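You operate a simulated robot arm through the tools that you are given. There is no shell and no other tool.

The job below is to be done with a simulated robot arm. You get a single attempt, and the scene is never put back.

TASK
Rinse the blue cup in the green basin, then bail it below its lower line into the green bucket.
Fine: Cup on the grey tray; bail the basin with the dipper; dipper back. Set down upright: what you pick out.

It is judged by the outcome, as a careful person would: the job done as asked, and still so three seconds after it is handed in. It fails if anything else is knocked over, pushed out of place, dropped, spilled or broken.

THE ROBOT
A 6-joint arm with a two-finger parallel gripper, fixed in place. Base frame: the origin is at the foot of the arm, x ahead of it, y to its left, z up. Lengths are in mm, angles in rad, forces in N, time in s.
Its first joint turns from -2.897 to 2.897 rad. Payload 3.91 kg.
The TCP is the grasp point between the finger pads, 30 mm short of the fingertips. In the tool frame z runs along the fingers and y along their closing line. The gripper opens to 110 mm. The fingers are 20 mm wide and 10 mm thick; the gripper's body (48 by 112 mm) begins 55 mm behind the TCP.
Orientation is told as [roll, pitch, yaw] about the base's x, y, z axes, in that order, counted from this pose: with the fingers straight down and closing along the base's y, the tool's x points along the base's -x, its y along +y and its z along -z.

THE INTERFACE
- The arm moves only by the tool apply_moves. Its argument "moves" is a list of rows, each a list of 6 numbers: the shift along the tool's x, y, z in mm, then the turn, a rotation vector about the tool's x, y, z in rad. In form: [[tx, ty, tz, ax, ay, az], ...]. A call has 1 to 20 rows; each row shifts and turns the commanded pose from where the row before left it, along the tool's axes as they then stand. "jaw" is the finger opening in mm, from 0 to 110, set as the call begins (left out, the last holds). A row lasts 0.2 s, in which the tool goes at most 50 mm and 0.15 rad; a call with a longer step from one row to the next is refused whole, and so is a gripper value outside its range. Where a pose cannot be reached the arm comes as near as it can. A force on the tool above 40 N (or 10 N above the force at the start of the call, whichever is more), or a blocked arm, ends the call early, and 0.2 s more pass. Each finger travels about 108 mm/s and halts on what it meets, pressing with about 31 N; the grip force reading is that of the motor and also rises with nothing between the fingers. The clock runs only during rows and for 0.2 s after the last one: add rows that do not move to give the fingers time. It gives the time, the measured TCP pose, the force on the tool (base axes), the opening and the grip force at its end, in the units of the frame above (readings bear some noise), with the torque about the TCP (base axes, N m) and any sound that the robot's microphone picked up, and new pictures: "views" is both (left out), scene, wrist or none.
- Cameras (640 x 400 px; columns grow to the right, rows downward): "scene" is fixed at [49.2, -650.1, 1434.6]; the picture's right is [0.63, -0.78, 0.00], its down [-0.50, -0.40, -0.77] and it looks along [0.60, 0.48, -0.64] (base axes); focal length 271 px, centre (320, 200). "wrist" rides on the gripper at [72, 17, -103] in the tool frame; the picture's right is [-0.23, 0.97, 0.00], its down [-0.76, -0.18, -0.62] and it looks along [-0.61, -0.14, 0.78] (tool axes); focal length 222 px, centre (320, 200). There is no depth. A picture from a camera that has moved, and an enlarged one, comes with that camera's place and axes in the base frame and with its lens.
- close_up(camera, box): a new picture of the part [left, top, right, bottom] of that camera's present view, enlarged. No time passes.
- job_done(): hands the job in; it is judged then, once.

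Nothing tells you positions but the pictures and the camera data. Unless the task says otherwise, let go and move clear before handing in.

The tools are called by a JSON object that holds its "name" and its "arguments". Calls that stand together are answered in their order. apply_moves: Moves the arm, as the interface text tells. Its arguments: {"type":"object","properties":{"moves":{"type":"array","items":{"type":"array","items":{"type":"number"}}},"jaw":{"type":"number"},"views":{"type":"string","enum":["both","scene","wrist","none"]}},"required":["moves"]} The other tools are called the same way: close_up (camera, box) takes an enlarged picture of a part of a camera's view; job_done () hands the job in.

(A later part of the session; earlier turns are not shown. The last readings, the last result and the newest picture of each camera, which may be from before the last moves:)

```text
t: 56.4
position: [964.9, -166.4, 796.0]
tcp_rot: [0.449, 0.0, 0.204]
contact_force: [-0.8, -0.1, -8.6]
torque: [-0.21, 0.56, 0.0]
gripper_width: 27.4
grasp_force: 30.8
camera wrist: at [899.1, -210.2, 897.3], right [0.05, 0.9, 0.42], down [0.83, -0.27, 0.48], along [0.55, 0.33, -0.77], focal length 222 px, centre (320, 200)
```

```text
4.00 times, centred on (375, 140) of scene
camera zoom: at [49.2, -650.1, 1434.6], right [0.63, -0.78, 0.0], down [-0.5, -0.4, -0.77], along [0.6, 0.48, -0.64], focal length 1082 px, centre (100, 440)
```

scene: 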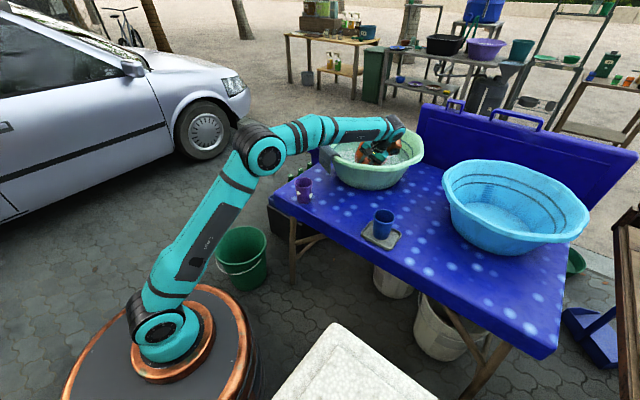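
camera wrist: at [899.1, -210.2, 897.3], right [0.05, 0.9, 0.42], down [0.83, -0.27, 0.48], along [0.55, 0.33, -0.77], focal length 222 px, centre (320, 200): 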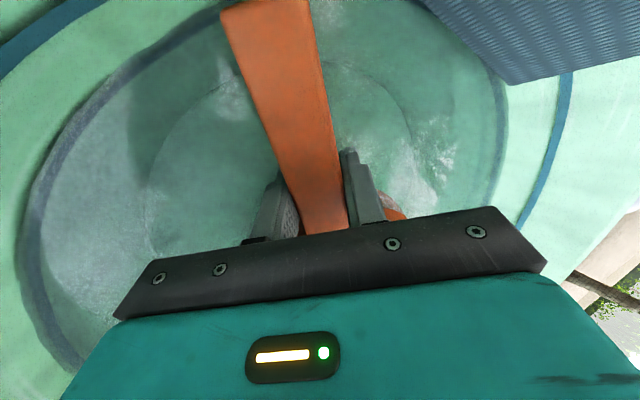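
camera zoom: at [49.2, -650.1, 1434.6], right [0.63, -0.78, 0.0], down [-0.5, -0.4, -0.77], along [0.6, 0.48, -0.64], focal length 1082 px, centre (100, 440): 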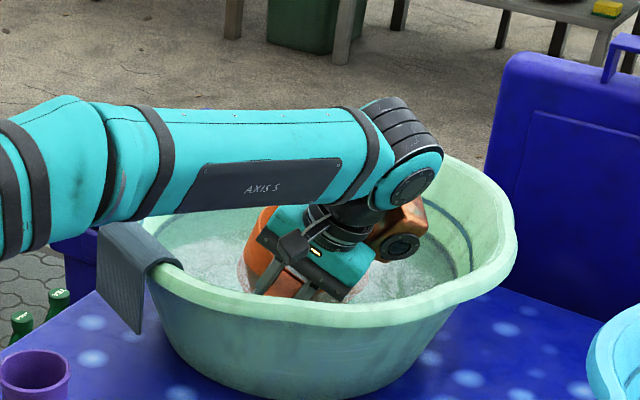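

The dipper has gained about 0.7 kg of water and the grip is steady. I'll raise it, level it, and check the load.

{"name": "apply_moves", "arguments": {"moves": [[0, 4.35, -9, 0, 0, 0], [0, 4.35, -9, 0, 0, 0], [0, 4.35, -9, 0, 0, 0], [0, 4.35, -9, 0, 0, 0], [0, 0, 0, 0.1, 0, 0], [0, 0, 0, 0.1, 0, 0], [0, 0, 0, 0.1, 0, 0], [0, 0, 0, 0.1, 0, 0], [0, 0, 0, 0.05, 0, 0], [0, 0, 0, 0, 0, 0]]}}

{"name": "close_up", "arguments": {"camera": "wrist", "box": [160, 0, 480, 200]}}

{"name": "close_up", "arguments": {"camera": "scene", "box": [320, 90, 430, 190]}}

```text
t: 58.6
position: [964.6, -168.7, 837.6]
tcp_rot: [-0.002, -0.001, 0.203]
contact_force: [0.6, 0.2, -6.8]
torque: [-0.08, 0.47, -0.01]
gripper_width: 27.2
grasp_force: 30.9
camera wrist: at [890.5, -166.4, 941.2], right [0.03, 1.0, 0.0], down [0.78, -0.02, 0.62], along [0.62, -0.02, -0.78], focal length 222 px, centre (320, 200)
```

scene: 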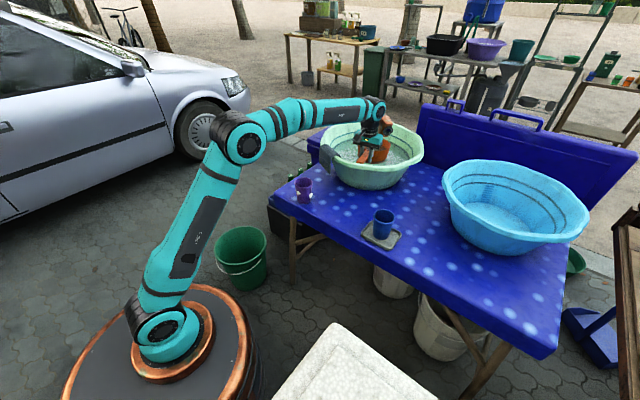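
wrist: 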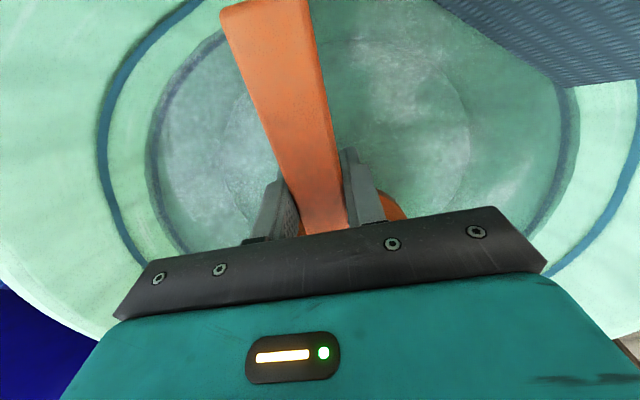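

```text
2.00 times, centred on (320, 100) of wrist
camera zoom: at [890.5, -166.4, 941.2], right [0.03, 1.0, 0.0], down [0.78, -0.02, 0.62], along [0.62, -0.02, -0.78], focal length 444 px, centre (320, 400)
```

zoom: 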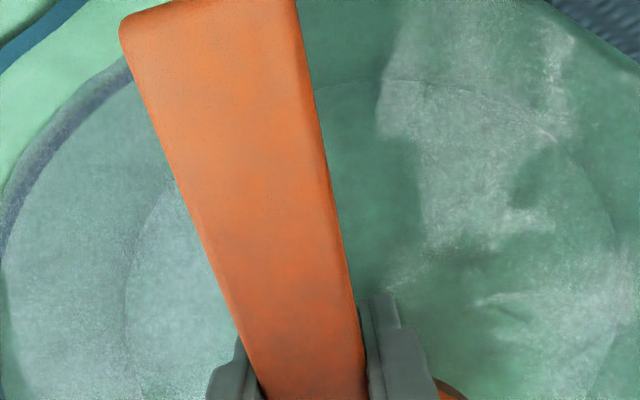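

```text
4.00 times, centred on (375, 140) of scene
camera zoom: at [49.2, -650.1, 1434.6], right [0.63, -0.78, 0.0], down [-0.5, -0.4, -0.77], along [0.6, 0.48, -0.64], focal length 1082 px, centre (100, 440)
```

zoom: 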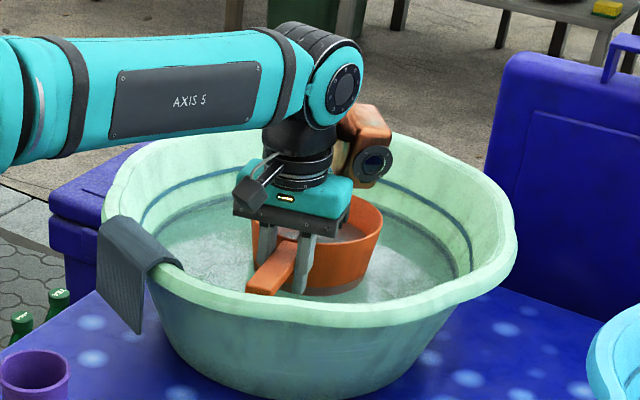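

About 0.5 L is in the dipper and it is level with no slip. I'll raise it above the rim and pause over the basin to let drips fall.

{"name": "apply_moves", "arguments": {"moves": [[0, 0, -10, 0, 0, 0], [0, 0, -20, 0, 0, 0], [0, 0, -30, 0, 0, 0], [0, 0, -30, 0, 0, 0], [0, 0, -22, 0, 0, 0], [0, 0, -12, 0, 0, 0], [0, 0, 0, 0, 0, 0], [0, 0, 0, 0, 0, 0], [0, 0, 0, 0, 0, 0], [0, 0, 0, 0, 0, 0], [0, 0, 0, 0, 0, 0], [0, 0, 0, 0, 0, 0]]}}

{"name": "close_up", "arguments": {"camera": "scene", "box": [320, 60, 430, 180]}}

```text
t: 61.2
position: [965.4, -167.0, 961.7]
tcp_rot: [-0.001, 0.003, 0.204]
contact_force: [-0.3, 0.2, -6.2]
torque: [-0.09, 0.43, 0.01]
gripper_width: 27.2
grasp_force: 30.9
camera wrist: at [890.8, -164.9, 1064.4], right [0.03, 1.0, 0.0], down [0.78, -0.02, 0.62], along [0.62, -0.02, -0.78], focal length 222 px, centre (320, 200)
```

scene: 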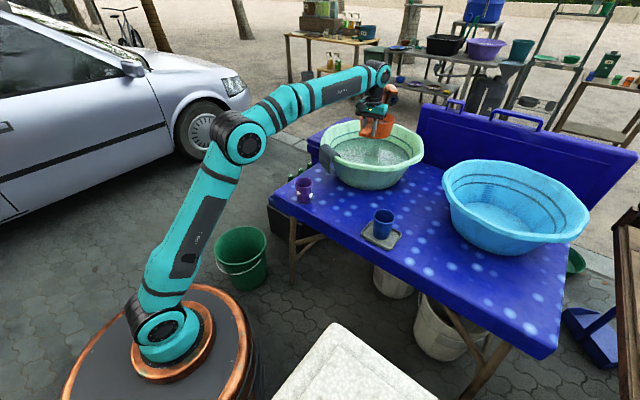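
wrist: 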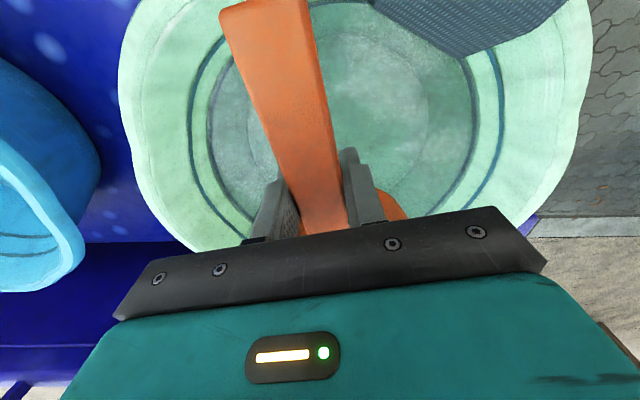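

```text
3.33 times, centred on (375, 120) of scene
camera zoom: at [49.2, -650.1, 1434.6], right [0.63, -0.78, 0.0], down [-0.5, -0.4, -0.77], along [0.6, 0.48, -0.64], focal length 902 px, centre (137, 467)
```

zoom: 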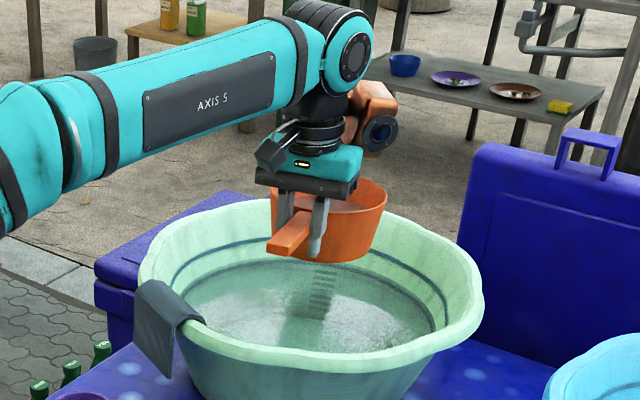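

No drips are visible and the load is stable. I'll carry it smoothly at this height over to above the green bucket.

{"name": "apply_moves", "arguments": {"moves": [[5.3, 6.0, 0, 0, 0, 0], [10.6, 12.0, 0, 0, 0, 0], [15.9, 18.0, 0, 0, 0, 0], [21.1, 24.0, 0, 0, 0, 0], [26.4, 30.0, 0, 0, 0, 0], [29.1, 33.0, 0, 0, 0, 0], [29.1, 33.0, 0, 0, 0, 0], [29.1, 33.0, 0, 0, 0, 0], [29.1, 33.0, 0, 0, 0, 0], [29.1, 33.0, 0, 0, 0, 0], [29.1, 33.0, 0, 0, 0, 0], [29.1, 33.0, 0, 0, 0, 0], [29.1, 33.0, 0, 0, 0, 0], [29.1, 33.0, 0, 0, 0, 0], [29.1, 33.0, 0, 0, 0, 0], [25.1, 28.5, 0, 0, 0, 0], [18.5, 21.0, 0, 0, 0, 0], [13.2, 15.0, 0, 0, 0, 0], [8.6, 9.8, 0, 0, 0, 0], [0, 0, 0, 0, 0, 0]]}}

{"name": "close_up", "arguments": {"camera": "scene", "box": [180, 60, 340, 300]}}

{"name": "close_up", "arguments": {"camera": "scene", "box": [330, 110, 420, 180]}}

```text
t: 65.4
position: [439.7, 232.3, 958.7]
tcp_rot: [-0.002, -0.003, 0.202]
contact_force: [0.2, 0.0, -5.9]
torque: [-0.09, 0.43, 0.02]
gripper_width: 27.3
grasp_force: 30.9
camera wrist: at [365.3, 233.4, 1063.0], right [0.03, 1.0, 0.0], down [0.78, -0.02, 0.62], along [0.62, -0.02, -0.78], focal length 222 px, centre (320, 200)
```

scene: 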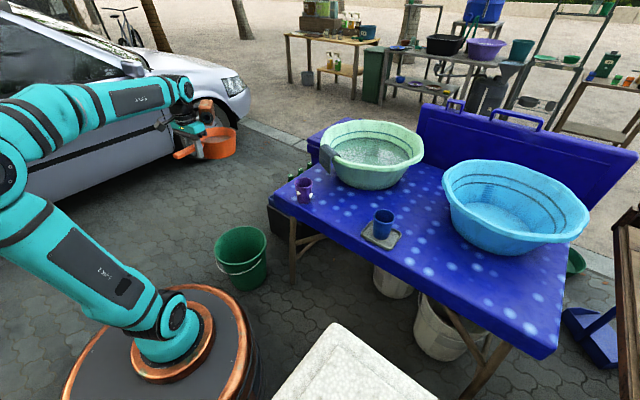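
wrist: 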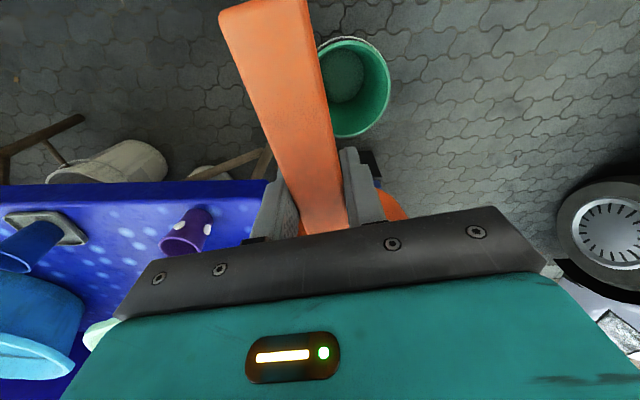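

```text
1.67 times, centred on (260, 180) of scene
camera zoom: at [49.2, -650.1, 1434.6], right [0.63, -0.78, 0.0], down [-0.5, -0.4, -0.77], along [0.6, 0.48, -0.64], focal length 451 px, centre (420, 233)
```

zoom: 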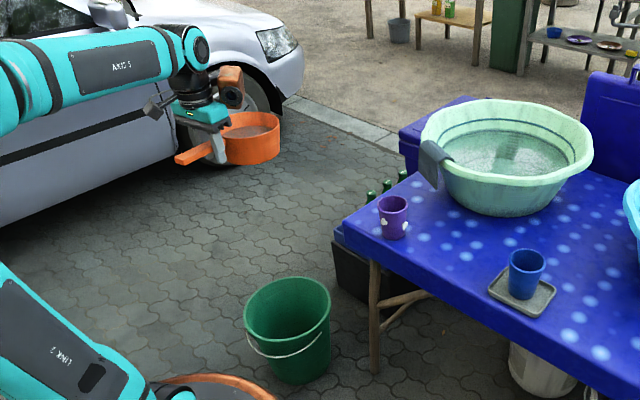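

```text
5.71 times, centred on (375, 145) of scene
camera zoom: at [49.2, -650.1, 1434.6], right [0.63, -0.78, 0.0], down [-0.5, -0.4, -0.77], along [0.6, 0.48, -0.64], focal length 1546 px, centre (6, 514)
```

zoom: 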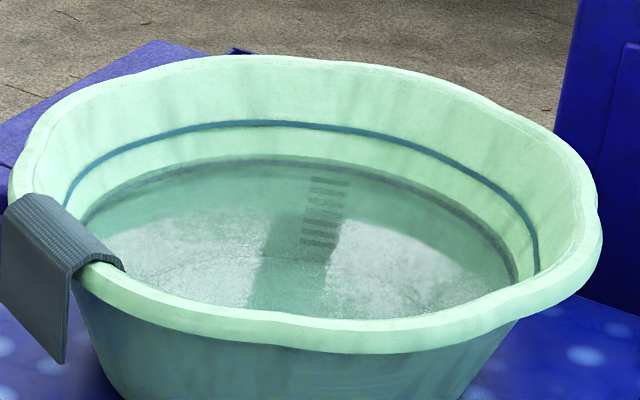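

I'm above the bucket area. The basin water now sits about at the lower line, so more scoops are needed. I'll get a precise fix on the bucket before lowering.

{"name": "close_up", "arguments": {"camera": "scene", "box": [200, 210, 280, 300]}}

{"name": "close_up", "arguments": {"camera": "wrist", "box": [280, 10, 440, 160]}}

```text
4.44 times, centred on (240, 255) of scene
camera zoom: at [49.2, -650.1, 1434.6], right [0.63, -0.78, 0.0], down [-0.5, -0.4, -0.77], along [0.6, 0.48, -0.64], focal length 1203 px, centre (676, -44)
```

zoom: 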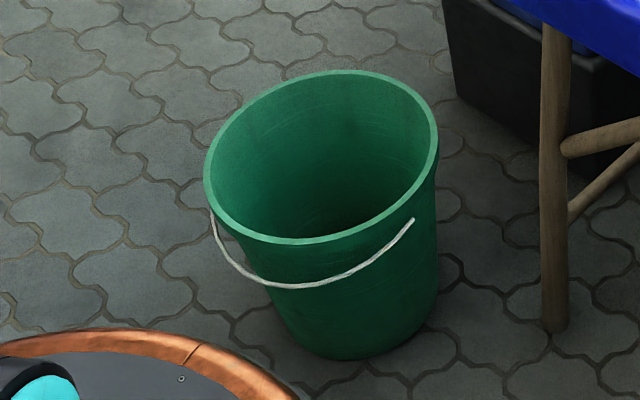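

```text
2.67 times, centred on (360, 85) of wrist
camera zoom: at [365.3, 233.4, 1063.0], right [0.03, 1.0, 0.0], down [0.78, -0.02, 0.62], along [0.62, -0.02, -0.78], focal length 592 px, centre (213, 507)
```

zoom: 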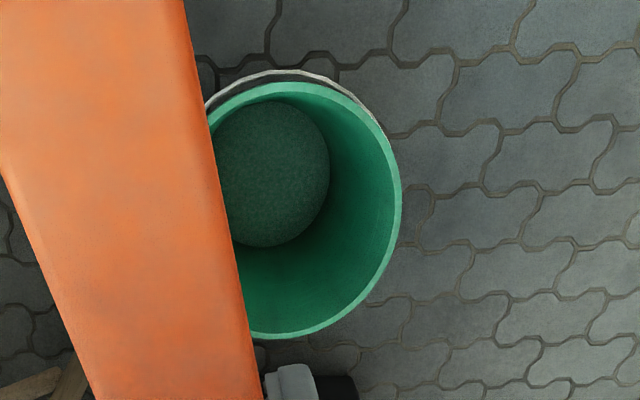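

The bucket is better fixed now at about (545, 307), with its rim near z=300 and radius about 142. I'll correct the position and lower the dipper to pouring height.

{"name": "apply_moves", "arguments": {"moves": [[-5, 5.6, 8, 0, 0, 0], [-5, 5.6, 16, 0, 0, 0], [-5, 5.7, 26, 0, 0, 0], [-5.2, 5.7, 36, 0, 0, 0], [0, 0, 42, 0, 0, 0], [0, 0, 44, 0, 0, 0], [0, 0, 44, 0, 0, 0], [0, 0, 44, 0, 0, 0], [0, 0, 44, 0, 0, 0], [0, 0, 44, 0, 0, 0], [0, 0, 44, 0, 0, 0], [0, 0, 40, 0, 0, 0], [0, 0, 34, 0, 0, 0], [0, 0, 24, 0, 0, 0], [0, 0, 12, 0, 0, 0], [0, 0, 6, 0, 0, 0], [0, 0, 0, 0, 0, 0]]}}

{"name": "close_up", "arguments": {"camera": "scene", "box": [180, 160, 320, 300]}}

```text
t: 69.0
position: [453.9, 254.3, 450.2]
tcp_rot: [-0.001, -0.002, 0.203]
contact_force: [-0.3, 0.4, -6.5]
torque: [-0.08, 0.44, -0.04]
gripper_width: 27.3
grasp_force: 31.4
camera wrist: at [379.5, 256.2, 554.4], right [0.03, 1.0, 0.0], down [0.78, -0.02, 0.62], along [0.62, -0.02, -0.78], focal length 222 px, centre (320, 200)
```

scene: 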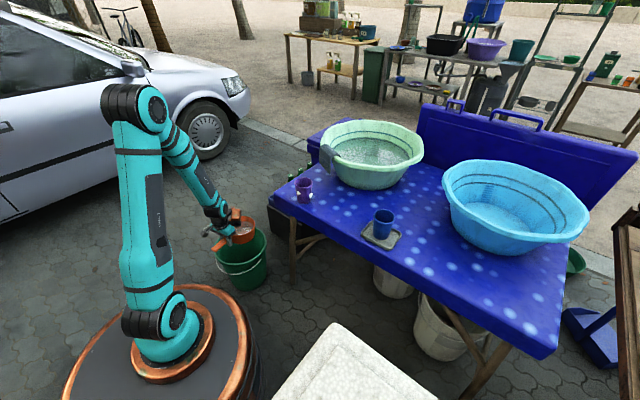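
wrist: 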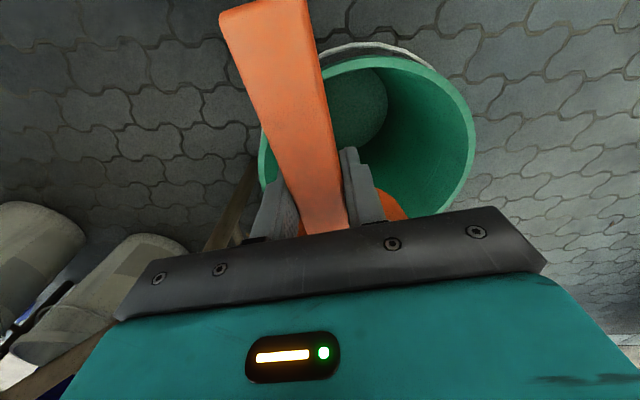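

```text
2.86 times, centred on (250, 230) of scene
camera zoom: at [49.2, -650.1, 1434.6], right [0.63, -0.78, 0.0], down [-0.5, -0.4, -0.77], along [0.6, 0.48, -0.64], focal length 773 px, centre (520, 114)
```

zoom: 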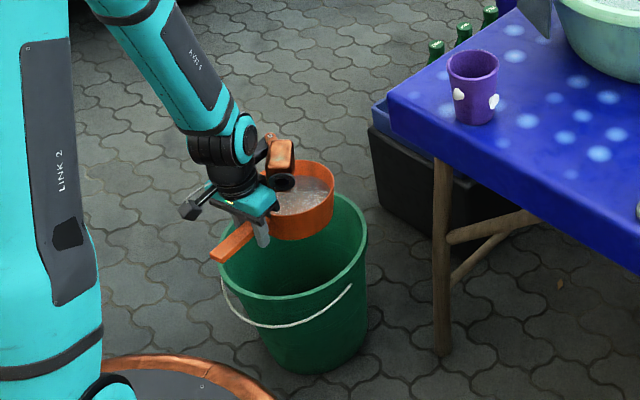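

The bowl is above the bucket mouth, offset slightly so the pour lands near the centre. I'll start rolling it toward the left and check midway.

{"name": "apply_moves", "arguments": {"moves": [[0, 0, 0, 0.1, 0, 0], [0, 0, 0, 0.1, 0, 0], [0, 0, 0, 0.1, 0, 0], [0, 0, 0, 0.1, 0, 0], [0, 0, 0, 0.1, 0, 0], [0, 0, 0, 0.08, 0, 0], [0, 0, 0, 0.08, 0, 0], [0, 0, 0, 0.08, 0, 0], [0, 0, 0, 0, 0, 0]]}}

{"name": "close_up", "arguments": {"camera": "scene", "box": [180, 160, 320, 300]}}

```text
t: 71.0
position: [455.3, 256.0, 453.1]
tcp_rot: [-0.742, -0.002, 0.202]
contact_force: [-0.6, -0.1, -3.8]
torque: [0.04, 0.26, 0.05]
gripper_width: 27.5
grasp_force: 30.7
camera wrist: at [367.1, 321.8, 517.2], right [0.08, 0.75, -0.66], down [0.69, 0.44, 0.58], along [0.72, -0.5, -0.48], focal length 222 px, centre (320, 200)
```

scene: 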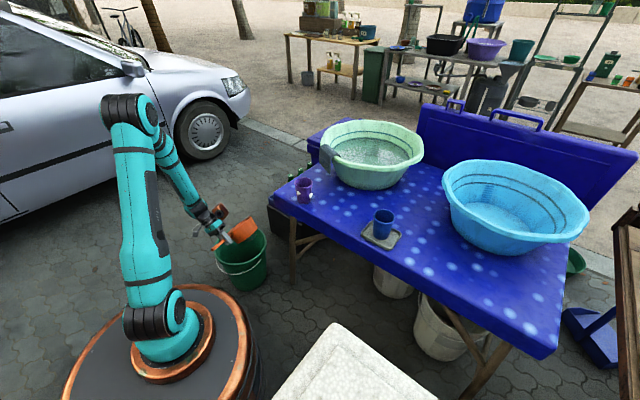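
wrist: 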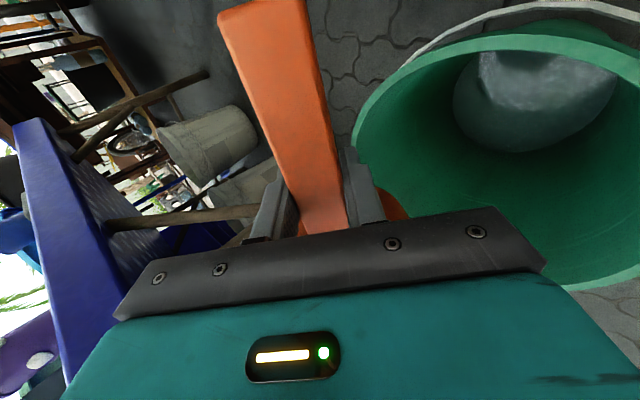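

```text
2.86 times, centred on (250, 230) of scene
camera zoom: at [49.2, -650.1, 1434.6], right [0.63, -0.78, 0.0], down [-0.5, -0.4, -0.77], along [0.6, 0.48, -0.64], focal length 773 px, centre (520, 114)
```

zoom: 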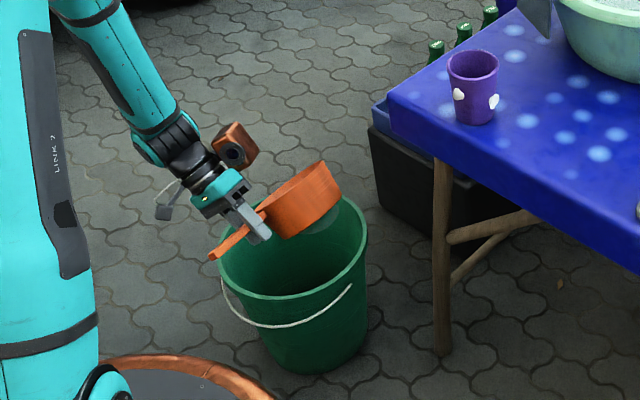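

Water is landing inside the bucket. I'll continue rolling until the bowl is empty.

{"name": "apply_moves", "arguments": {"moves": [[0, 0, 0, 0.1, 0, 0], [0, 0, 0, 0.1, 0, 0], [0, 0, 0, 0.1, 0, 0], [0, 0, 0, 0.1, 0, 0], [0, 0, 0, 0.1, 0, 0], [0, 0, 0, 0.1, 0, 0], [0, 0, 0, 0.1, 0, 0], [0, 0, 0, 0.1, 0, 0], [0, 0, 0, 0.1, 0, 0], [0, 0, 0, 0.06, 0, 0], [0, 0, 0, 0, 0, 0], [0, 0, 0, 0, 0, 0], [0, 0, 0, 0, 0, 0]]}}

{"name": "close_up", "arguments": {"camera": "scene", "box": [180, 160, 320, 300]}}

```text
t: 73.8
position: [454.0, 255.1, 453.5]
tcp_rot: [-1.702, -0.002, 0.201]
contact_force: [0.6, -0.2, -1.0]
torque: [0.02, 0.1, 0.0]
gripper_width: 27.6
grasp_force: 31.2
camera wrist: at [363.9, 338.5, 423.1], right [0.25, -0.08, -0.97], down [0.62, 0.78, 0.1], along [0.75, -0.62, 0.24], focal length 222 px, centre (320, 200)
```

scene: 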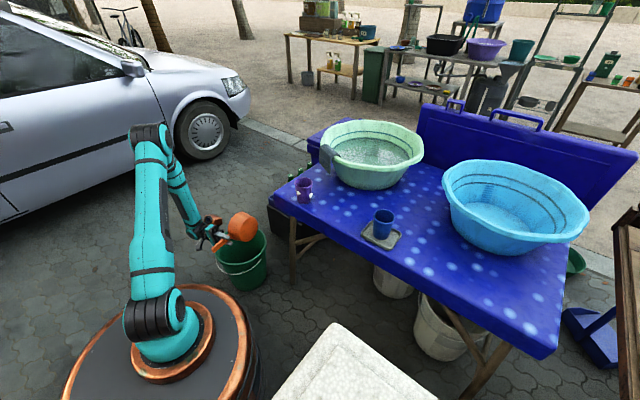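
wrist: 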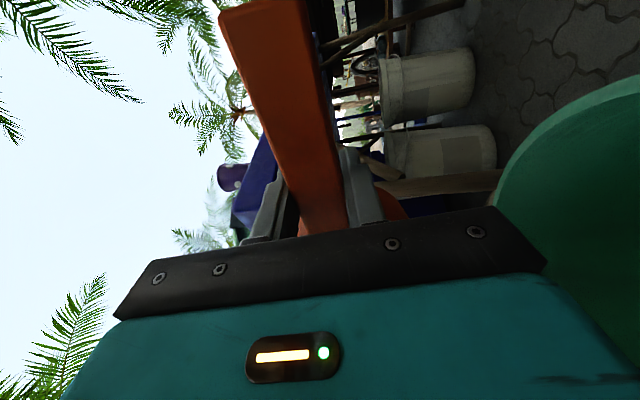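

```text
2.86 times, centred on (250, 230) of scene
camera zoom: at [49.2, -650.1, 1434.6], right [0.63, -0.78, 0.0], down [-0.5, -0.4, -0.77], along [0.6, 0.48, -0.64], focal length 773 px, centre (520, 114)
```

zoom: 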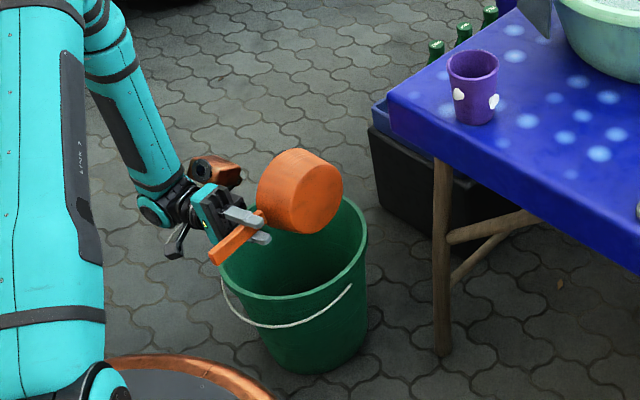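

The dipper is empty (about its own weight) and nothing has spilled outside. I'll roll it back level, rise and look into the bucket.

{"name": "apply_moves", "arguments": {"moves": [[0, 0, 0, -0.15, 0, 0], [0, 0, 0, -0.15, 0, 0], [0, 0, 0, -0.15, 0, 0], [0, 0, 0, -0.15, 0, 0], [0, 0, 0, -0.15, 0, 0], [0, 0, 0, -0.15, 0, 0], [0, 0, 0, -0.15, 0, 0], [0, 0, 0, -0.15, 0, 0], [0, 0, 0, -0.15, 0, 0], [0, 0, 0, -0.15, 0, 0], [0, 0, 0, -0.15, 0, 0], [0, 0, 0, -0.05, 0, 0], [0, 0, 0, 0, 0, 0], [0, 0, 0, 0, 0, 0]]}}

{"name": "close_up", "arguments": {"camera": "scene", "box": [180, 160, 320, 300]}}

```text
t: 76.8
position: [455.4, 253.8, 452.6]
tcp_rot: [-0.001, -0.002, 0.203]
contact_force: [0.4, 0.8, -0.7]
torque: [-0.01, 0.11, -0.03]
gripper_width: 27.3
grasp_force: 30.7
camera wrist: at [380.5, 256.8, 555.9], right [0.03, 1.0, 0.0], down [0.78, -0.02, 0.62], along [0.62, -0.02, -0.78], focal length 222 px, centre (320, 200)
```

scene: 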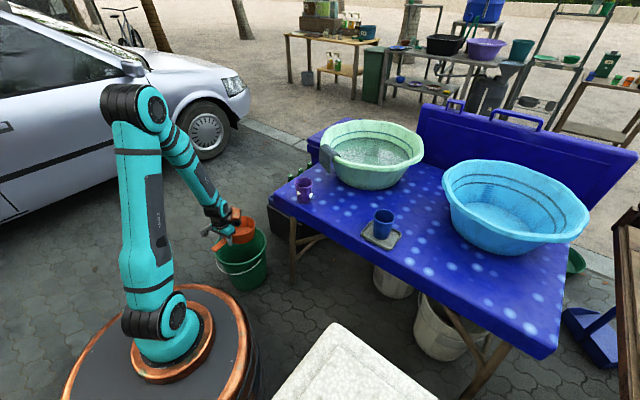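
wrist: 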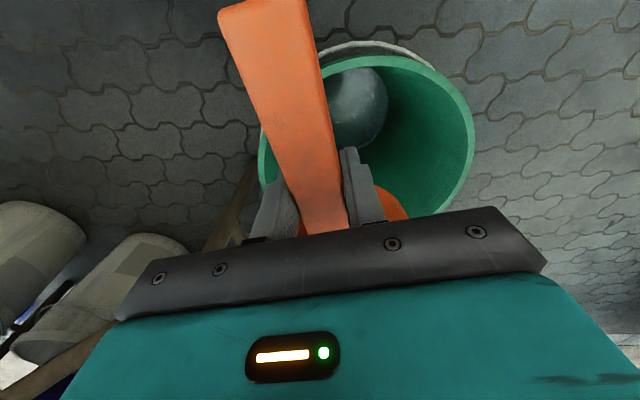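

```text
2.86 times, centred on (250, 230) of scene
camera zoom: at [49.2, -650.1, 1434.6], right [0.63, -0.78, 0.0], down [-0.5, -0.4, -0.77], along [0.6, 0.48, -0.64], focal length 773 px, centre (520, 114)
```

zoom: 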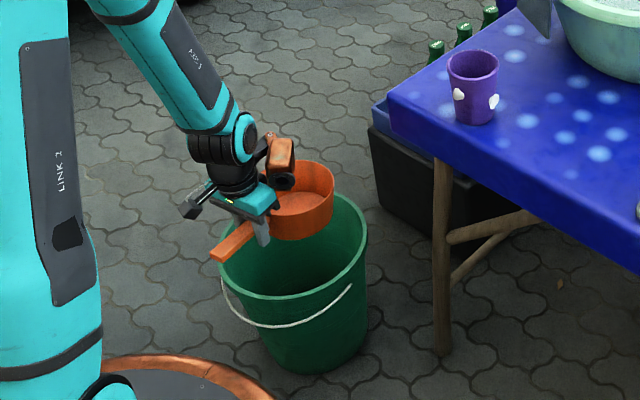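

The first load is in the bucket and the dipper is level. I'll return to the basin along the same route for a second scoop.

{"name": "apply_moves", "arguments": {"moves": [[0, 0, -46, 0, 0, 0], [0, 0, -46, 0, 0, 0], [0, 0, -46, 0, 0, 0], [0, 0, -46, 0, 0, 0], [0, 0, -46, 0, 0, 0], [0, 0, -46, 0, 0, 0], [0, 0, -46, 0, 0, 0], [0, 0, -46, 0, 0, 0], [0, 0, -46, 0, 0, 0], [0, 0, -46, 0, 0, 0], [0, 0, -46, 0, 0, 0], [0, 0, 0, 0, 0, 0]], "views": "wrist"}}

{"name": "apply_moves", "arguments": {"moves": [[-27.7, -34.3, 0, 0, 0, 0], [-27.7, -34.3, 0, 0, 0, 0], [-27.7, -34.3, 0, 0, 0, 0], [-27.7, -34.3, 0, 0, 0, 0], [-27.7, -34.3, 0, 0, 0, 0], [-27.7, -34.3, 0, 0, 0, 0], [-27.7, -34.3, 0, 0, 0, 0], [-27.7, -34.3, 0, 0, 0, 0], [-27.7, -34.3, 0, 0, 0, 0], [-27.7, -34.3, 0, 0, 0, 0], [-27.7, -34.3, 0, 0, 0, 0], [-27.7, -34.3, 0, 0, 0, 0], [-27.7, -34.3, 0, 0, 0, 0], [-27.7, -34.3, 0, 0, 0, 0], [-27.7, -34.3, 0, 0, 0, 0], [0, 0, 0, 0, 0, 0]]}}

{"name": "close_up", "arguments": {"camera": "scene", "box": [340, 120, 420, 170]}}

```text
t: 79.4
position: [454.8, 255.5, 958.8]
tcp_rot: [-0.002, -0.001, 0.201]
contact_force: [-0.1, 1.2, -0.6]
torque: [-0.03, 0.1, 0.02]
gripper_width: 27.2
grasp_force: 30.9
camera wrist: at [380.3, 258.1, 1062.5], right [0.03, 1.0, 0.0], down [0.78, -0.02, 0.62], along [0.62, -0.02, -0.78], focal length 222 px, centre (320, 200)
```

wrist: 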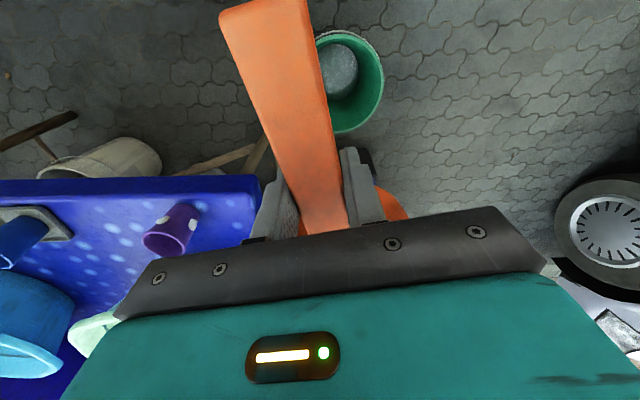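

```text
t: 82.8
position: [965.9, -166.8, 957.3]
tcp_rot: [-0.004, -0.001, 0.202]
contact_force: [-0.7, -0.7, -1.5]
torque: [-0.03, 0.12, -0.03]
gripper_width: 27.5
grasp_force: 30.4
camera wrist: at [891.2, -164.4, 1060.4], right [0.03, 1.0, 0.0], down [0.78, -0.02, 0.62], along [0.62, -0.02, -0.78], focal length 222 px, centre (320, 200)
```

scene: 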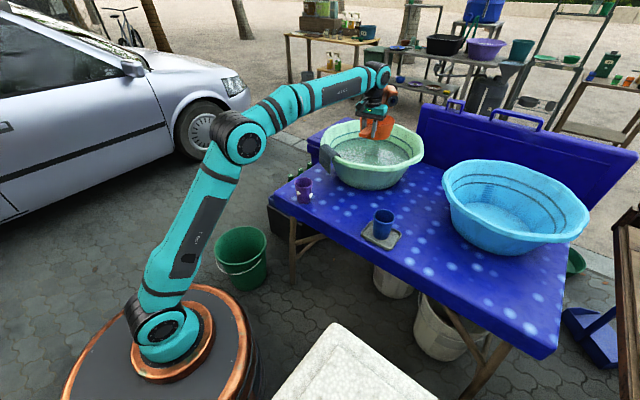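
wrist: 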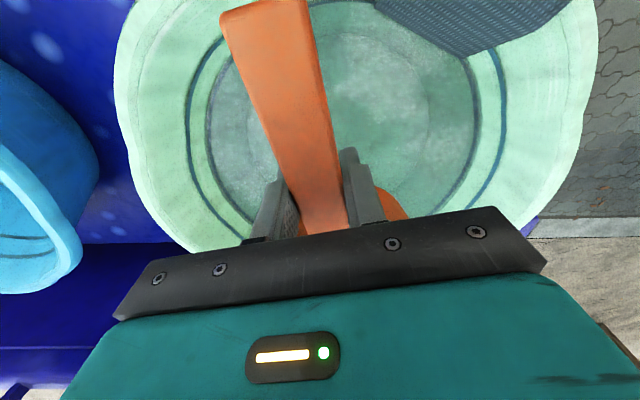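

```text
8.00 times, centred on (380, 145) of scene
camera zoom: at [49.2, -650.1, 1434.6], right [0.63, -0.78, 0.0], down [-0.5, -0.4, -0.77], along [0.6, 0.48, -0.64], focal length 2165 px, centre (-160, 640)
```

zoom: 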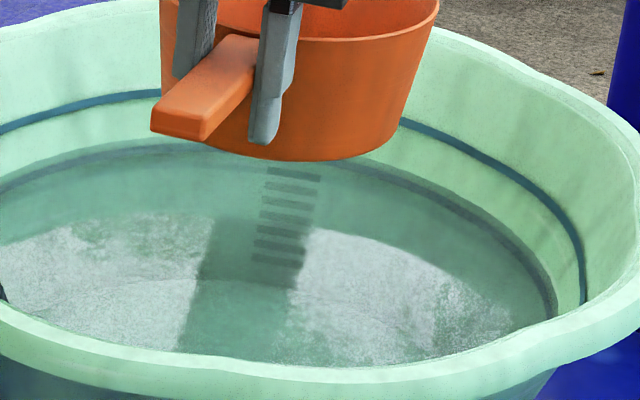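

The water still just covers the lower line. Second scoop: I'll lower, roll 26° and dip a little deeper.

{"name": "apply_moves", "arguments": {"moves": [[0, 0, 38, 0, 0, 0], [0, 0, 38, 0, 0, 0], [0, 0, 38, 0, 0, 0], [0, 0, 0, -0.15, 0, 0], [0, 0, 0, -0.15, 0, 0], [0, 0, 0, -0.15, 0, 0], [0, -7.4, 15.3, 0, 0, 0], [0, -7.4, 15.3, 0, 0, 0], [0, -7.4, 15.3, 0, 0, 0], [0, 0, 0, 0, 0, 0], [0, 0, 0, 0, 0, 0]]}}

{"name": "close_up", "arguments": {"camera": "scene", "box": [320, 90, 430, 190]}}

```text
t: 85.2
position: [965.6, -164.6, 792.7]
tcp_rot: [0.448, 0.0, 0.202]
contact_force: [-0.4, -0.4, -8.5]
torque: [-0.22, 0.57, 0.02]
gripper_width: 27.2
grasp_force: 30.6
camera wrist: at [900.5, -208.0, 894.0], right [0.05, 0.91, 0.42], down [0.83, -0.27, 0.48], along [0.55, 0.33, -0.77], focal length 222 px, centre (320, 200)
```

scene: 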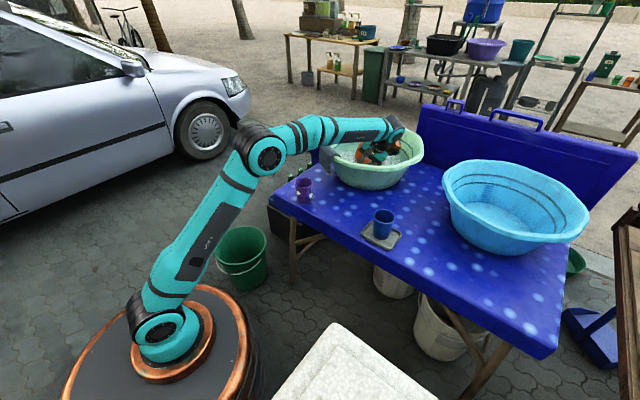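
wrist: 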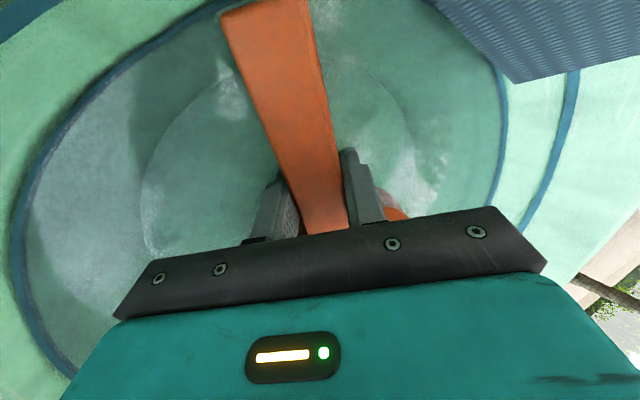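

```text
4.00 times, centred on (375, 140) of scene
camera zoom: at [49.2, -650.1, 1434.6], right [0.63, -0.78, 0.0], down [-0.5, -0.4, -0.77], along [0.6, 0.48, -0.64], focal length 1082 px, centre (100, 440)
```

zoom: 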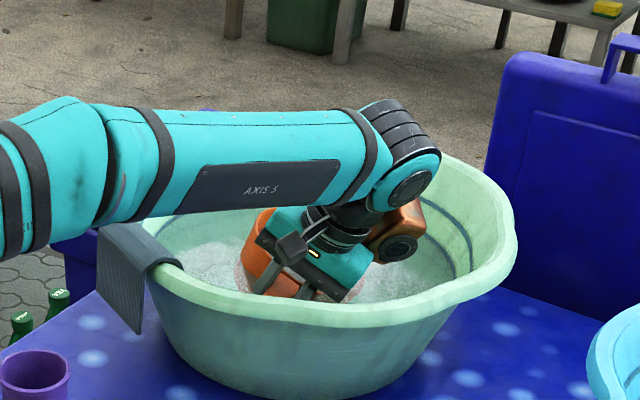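

About 0.7 kg is in the bowl. I'll reduce the tilt slightly before lifting so more water stays in, then level and check.

{"name": "apply_moves", "arguments": {"moves": [[0, -1.3, 2.7, 0.08, 0, 0], [0, 0, 0, 0.07, 0, 0], [0, 2.4, -7.6, 0, 0, 0], [0, 2.7, -8.6, 0, 0, 0], [0, 3.0, -9.5, 0, 0, 0], [0, 3.0, -9.5, 0.1, 0, 0], [0, 0, 0, 0.1, 0, 0], [0, 0, 0, 0.1, 0, 0], [0, 0, 0, 0, 0, 0]]}}

{"name": "close_up", "arguments": {"camera": "scene", "box": [320, 90, 430, 190]}}

```text
t: 87.2
position: [963.6, -164.5, 826.4]
tcp_rot: [-0.002, 0.001, 0.204]
contact_force: [0.3, 0.2, -7.9]
torque: [-0.1, 0.58, -0.01]
gripper_width: 27.3
grasp_force: 31.2
camera wrist: at [889.5, -162.0, 930.7], right [0.03, 1.0, 0.0], down [0.78, -0.02, 0.62], along [0.62, -0.02, -0.78], focal length 222 px, centre (320, 200)
```

scene: 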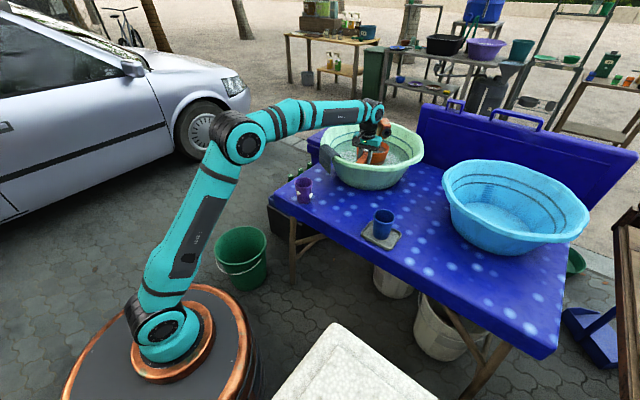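
wrist: 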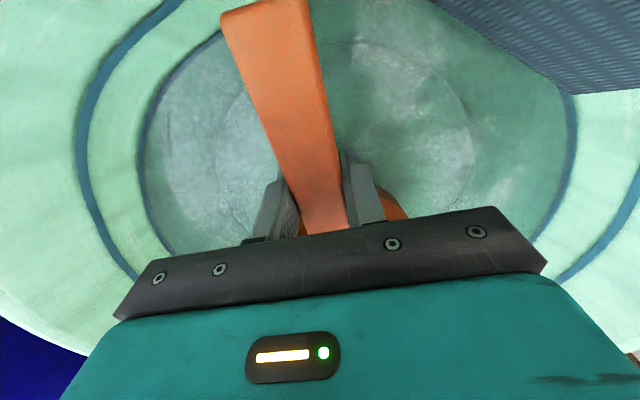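

```text
4.00 times, centred on (375, 140) of scene
camera zoom: at [49.2, -650.1, 1434.6], right [0.63, -0.78, 0.0], down [-0.5, -0.4, -0.77], along [0.6, 0.48, -0.64], focal length 1082 px, centre (100, 440)
```

zoom: 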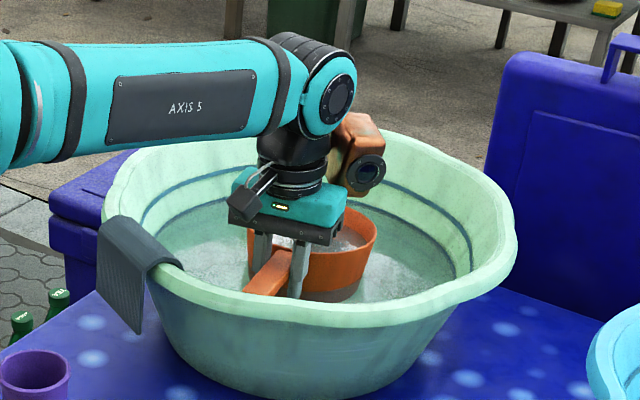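

0.63 L is aboard, with visible freeboard and no slip. I'll raise it gently and pause for drips.

{"name": "apply_moves", "arguments": {"moves": [[0, 0, -8, 0, 0, 0], [0, 0, -16, 0, 0, 0], [0, 0, -24, 0, 0, 0], [0, 0, -28, 0, 0, 0], [0, 0, -26, 0, 0, 0], [0, 0, -18, 0, 0, 0], [0, 0, -10, 0, 0, 0], [0, 0, -4, 0, 0, 0], [0, 0, 0, 0, 0, 0], [0, 0, 0, 0, 0, 0], [0, 0, 0, 0, 0, 0], [0, 0, 0, 0, 0, 0], [0, 0, 0, 0, 0, 0], [0, 0, 0, 0, 0, 0]]}}

{"name": "close_up", "arguments": {"camera": "scene", "box": [320, 60, 430, 180]}}

{"name": "close_up", "arguments": {"camera": "scene", "box": [340, 120, 420, 170]}}

```text
t: 90.2
position: [964.2, -162.6, 962.6]
tcp_rot: [-0.002, -0.001, 0.201]
contact_force: [-0.6, 1.0, -8.3]
torque: [-0.11, 0.55, 0.0]
gripper_width: 27.2
grasp_force: 30.9
camera wrist: at [889.6, -160.1, 1066.6], right [0.03, 1.0, 0.0], down [0.78, -0.02, 0.62], along [0.62, -0.02, -0.78], focal length 222 px, centre (320, 200)
```

scene: 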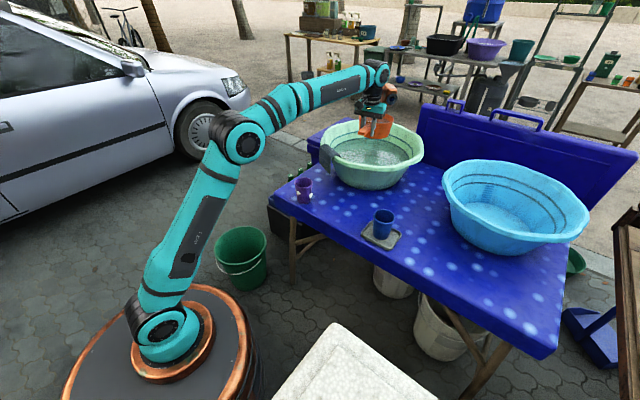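
wrist: 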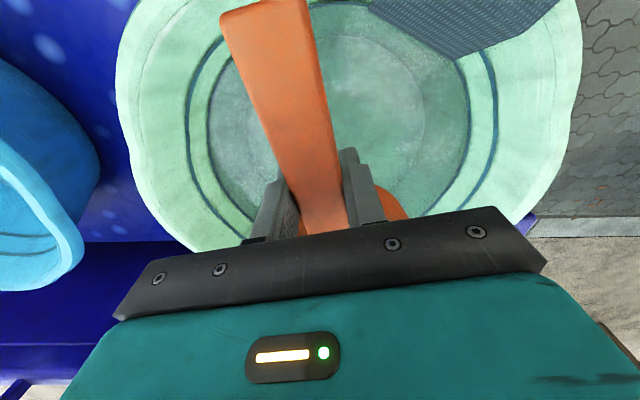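

```text
3.33 times, centred on (375, 120) of scene
camera zoom: at [49.2, -650.1, 1434.6], right [0.63, -0.78, 0.0], down [-0.5, -0.4, -0.77], along [0.6, 0.48, -0.64], focal length 902 px, centre (137, 467)
```

zoom: 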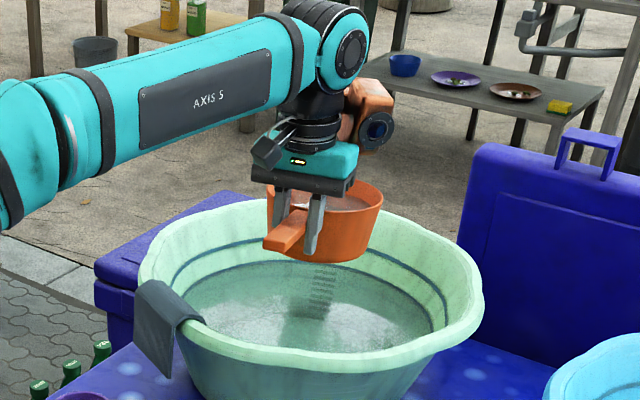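

```text
8.00 times, centred on (380, 145) of scene
camera zoom: at [49.2, -650.1, 1434.6], right [0.63, -0.78, 0.0], down [-0.5, -0.4, -0.77], along [0.6, 0.48, -0.64], focal length 2165 px, centre (-160, 640)
```

zoom: 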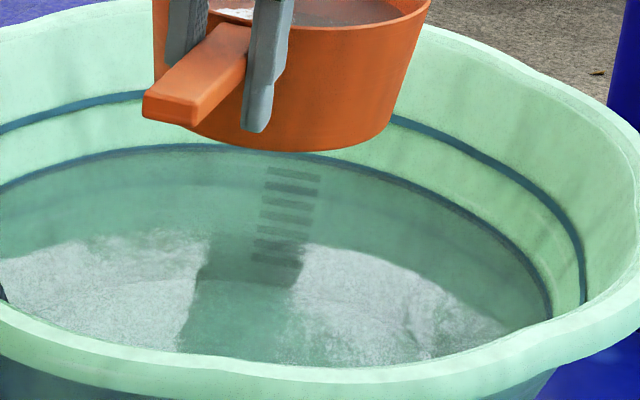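

The water is now about at the bottom edge of the lower line. I'll carry this load to the bucket along the same path.

{"name": "apply_moves", "arguments": {"moves": [[5.1, 6.2, 0, 0, 0, 0], [10.1, 12.4, 0, 0, 0, 0], [15.2, 18.6, 0, 0, 0, 0], [20.2, 24.8, 0, 0, 0, 0], [25.3, 31.0, 0, 0, 0, 0], [27.8, 34.1, 0, 0, 0, 0], [27.8, 34.1, 0, 0, 0, 0], [27.8, 34.1, 0, 0, 0, 0], [27.8, 34.1, 0, 0, 0, 0], [27.8, 34.1, 0, 0, 0, 0], [27.8, 34.1, 0, 0, 0, 0], [27.8, 34.1, 0, 0, 0, 0], [27.8, 34.1, 0, 0, 0, 0], [27.8, 34.1, 0, 0, 0, 0], [27.8, 34.1, 0, 0, 0, 0], [24.0, 29.5, 0, 0, 0, 0], [17.7, 21.7, 0, 0, 0, 0], [12.6, 15.5, 0, 0, 0, 0], [7.6, 9.3, 0, 0, 0, 0], [0, 0, 0, 0, 0, 0]]}}

{"name": "close_up", "arguments": {"camera": "scene", "box": [340, 120, 420, 170]}}

{"name": "apply_moves", "arguments": {"moves": [[0, 0, 8, 0, 0, 0], [0, 0, 16, 0, 0, 0], [0, 0, 26, 0, 0, 0], [0, 0, 36, 0, 0, 0], [0, 0, 44, 0, 0, 0], [0, 0, 44, 0, 0, 0], [0, 0, 44, 0, 0, 0], [0, 0, 44, 0, 0, 0], [0, 0, 44, 0, 0, 0], [0, 0, 44, 0, 0, 0], [0, 0, 44, 0, 0, 0], [0, 0, 44, 0, 0, 0], [0, 0, 34, 0, 0, 0], [0, 0, 22, 0, 0, 0], [0, 0, 10, 0, 0, 0], [0, 0, 4, 0, 0, 0], [0, 0, 0, 0, 0, 0]]}}

```text
t: 94.4
position: [455.5, 250.8, 960.4]
tcp_rot: [-0.003, -0.002, 0.202]
contact_force: [-0.2, -0.8, -6.8]
torque: [-0.11, 0.56, 0.01]
gripper_width: 27.5
grasp_force: 30.7
camera wrist: at [380.9, 253.9, 1063.2], right [0.03, 1.0, 0.0], down [0.78, -0.02, 0.62], along [0.62, -0.02, -0.78], focal length 222 px, centre (320, 200)
```

scene: 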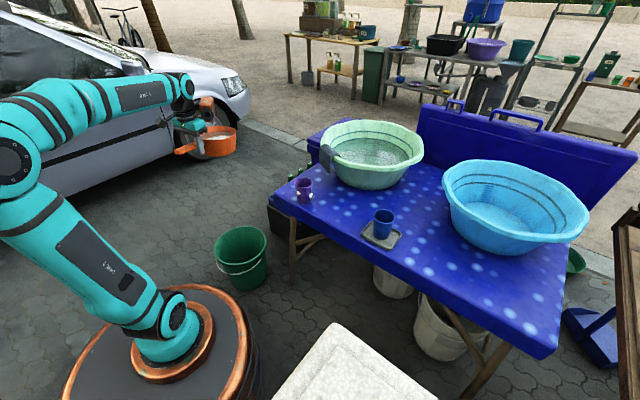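
wrist: 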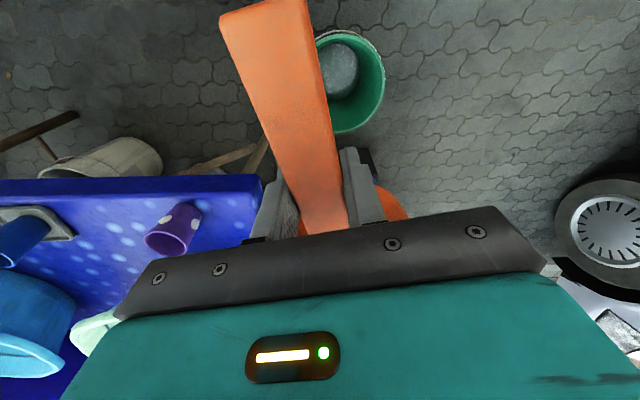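

```text
8.00 times, centred on (380, 145) of scene
camera zoom: at [49.2, -650.1, 1434.6], right [0.63, -0.78, 0.0], down [-0.5, -0.4, -0.77], along [0.6, 0.48, -0.64], focal length 2165 px, centre (-160, 640)
```

zoom: 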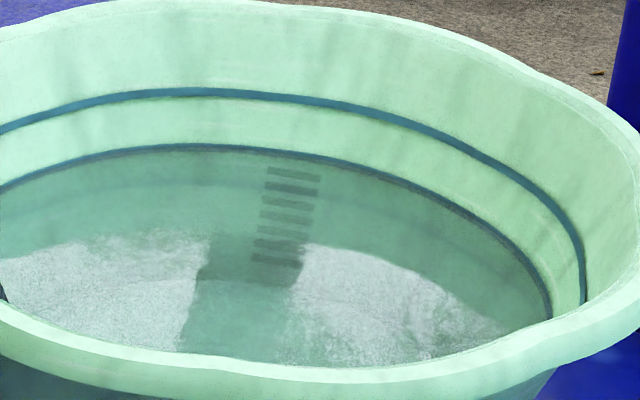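

```text
t: 98.0
position: [456.9, 252.0, 452.5]
tcp_rot: [-0.001, -0.001, 0.203]
contact_force: [-0.4, -0.1, -7.9]
torque: [-0.14, 0.56, 0.0]
gripper_width: 27.3
grasp_force: 30.9
camera wrist: at [381.8, 253.9, 557.2], right [0.03, 1.0, 0.0], down [0.78, -0.02, 0.62], along [0.62, -0.02, -0.78], focal length 222 px, centre (320, 200)
```

scene: 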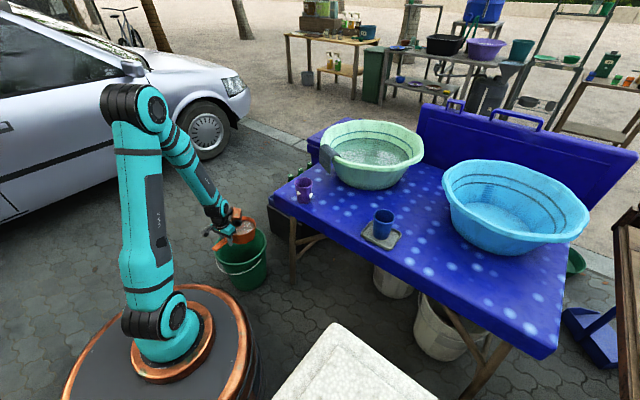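
wrist: 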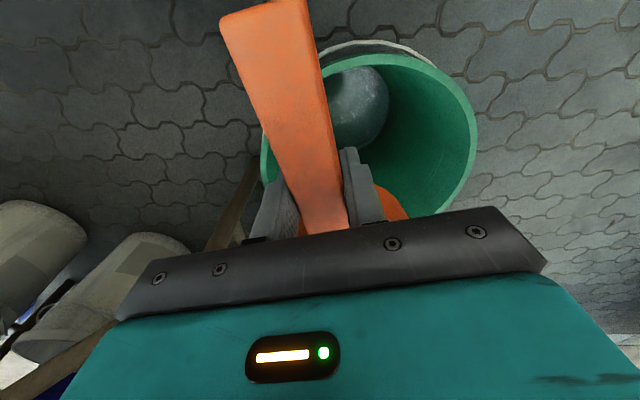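

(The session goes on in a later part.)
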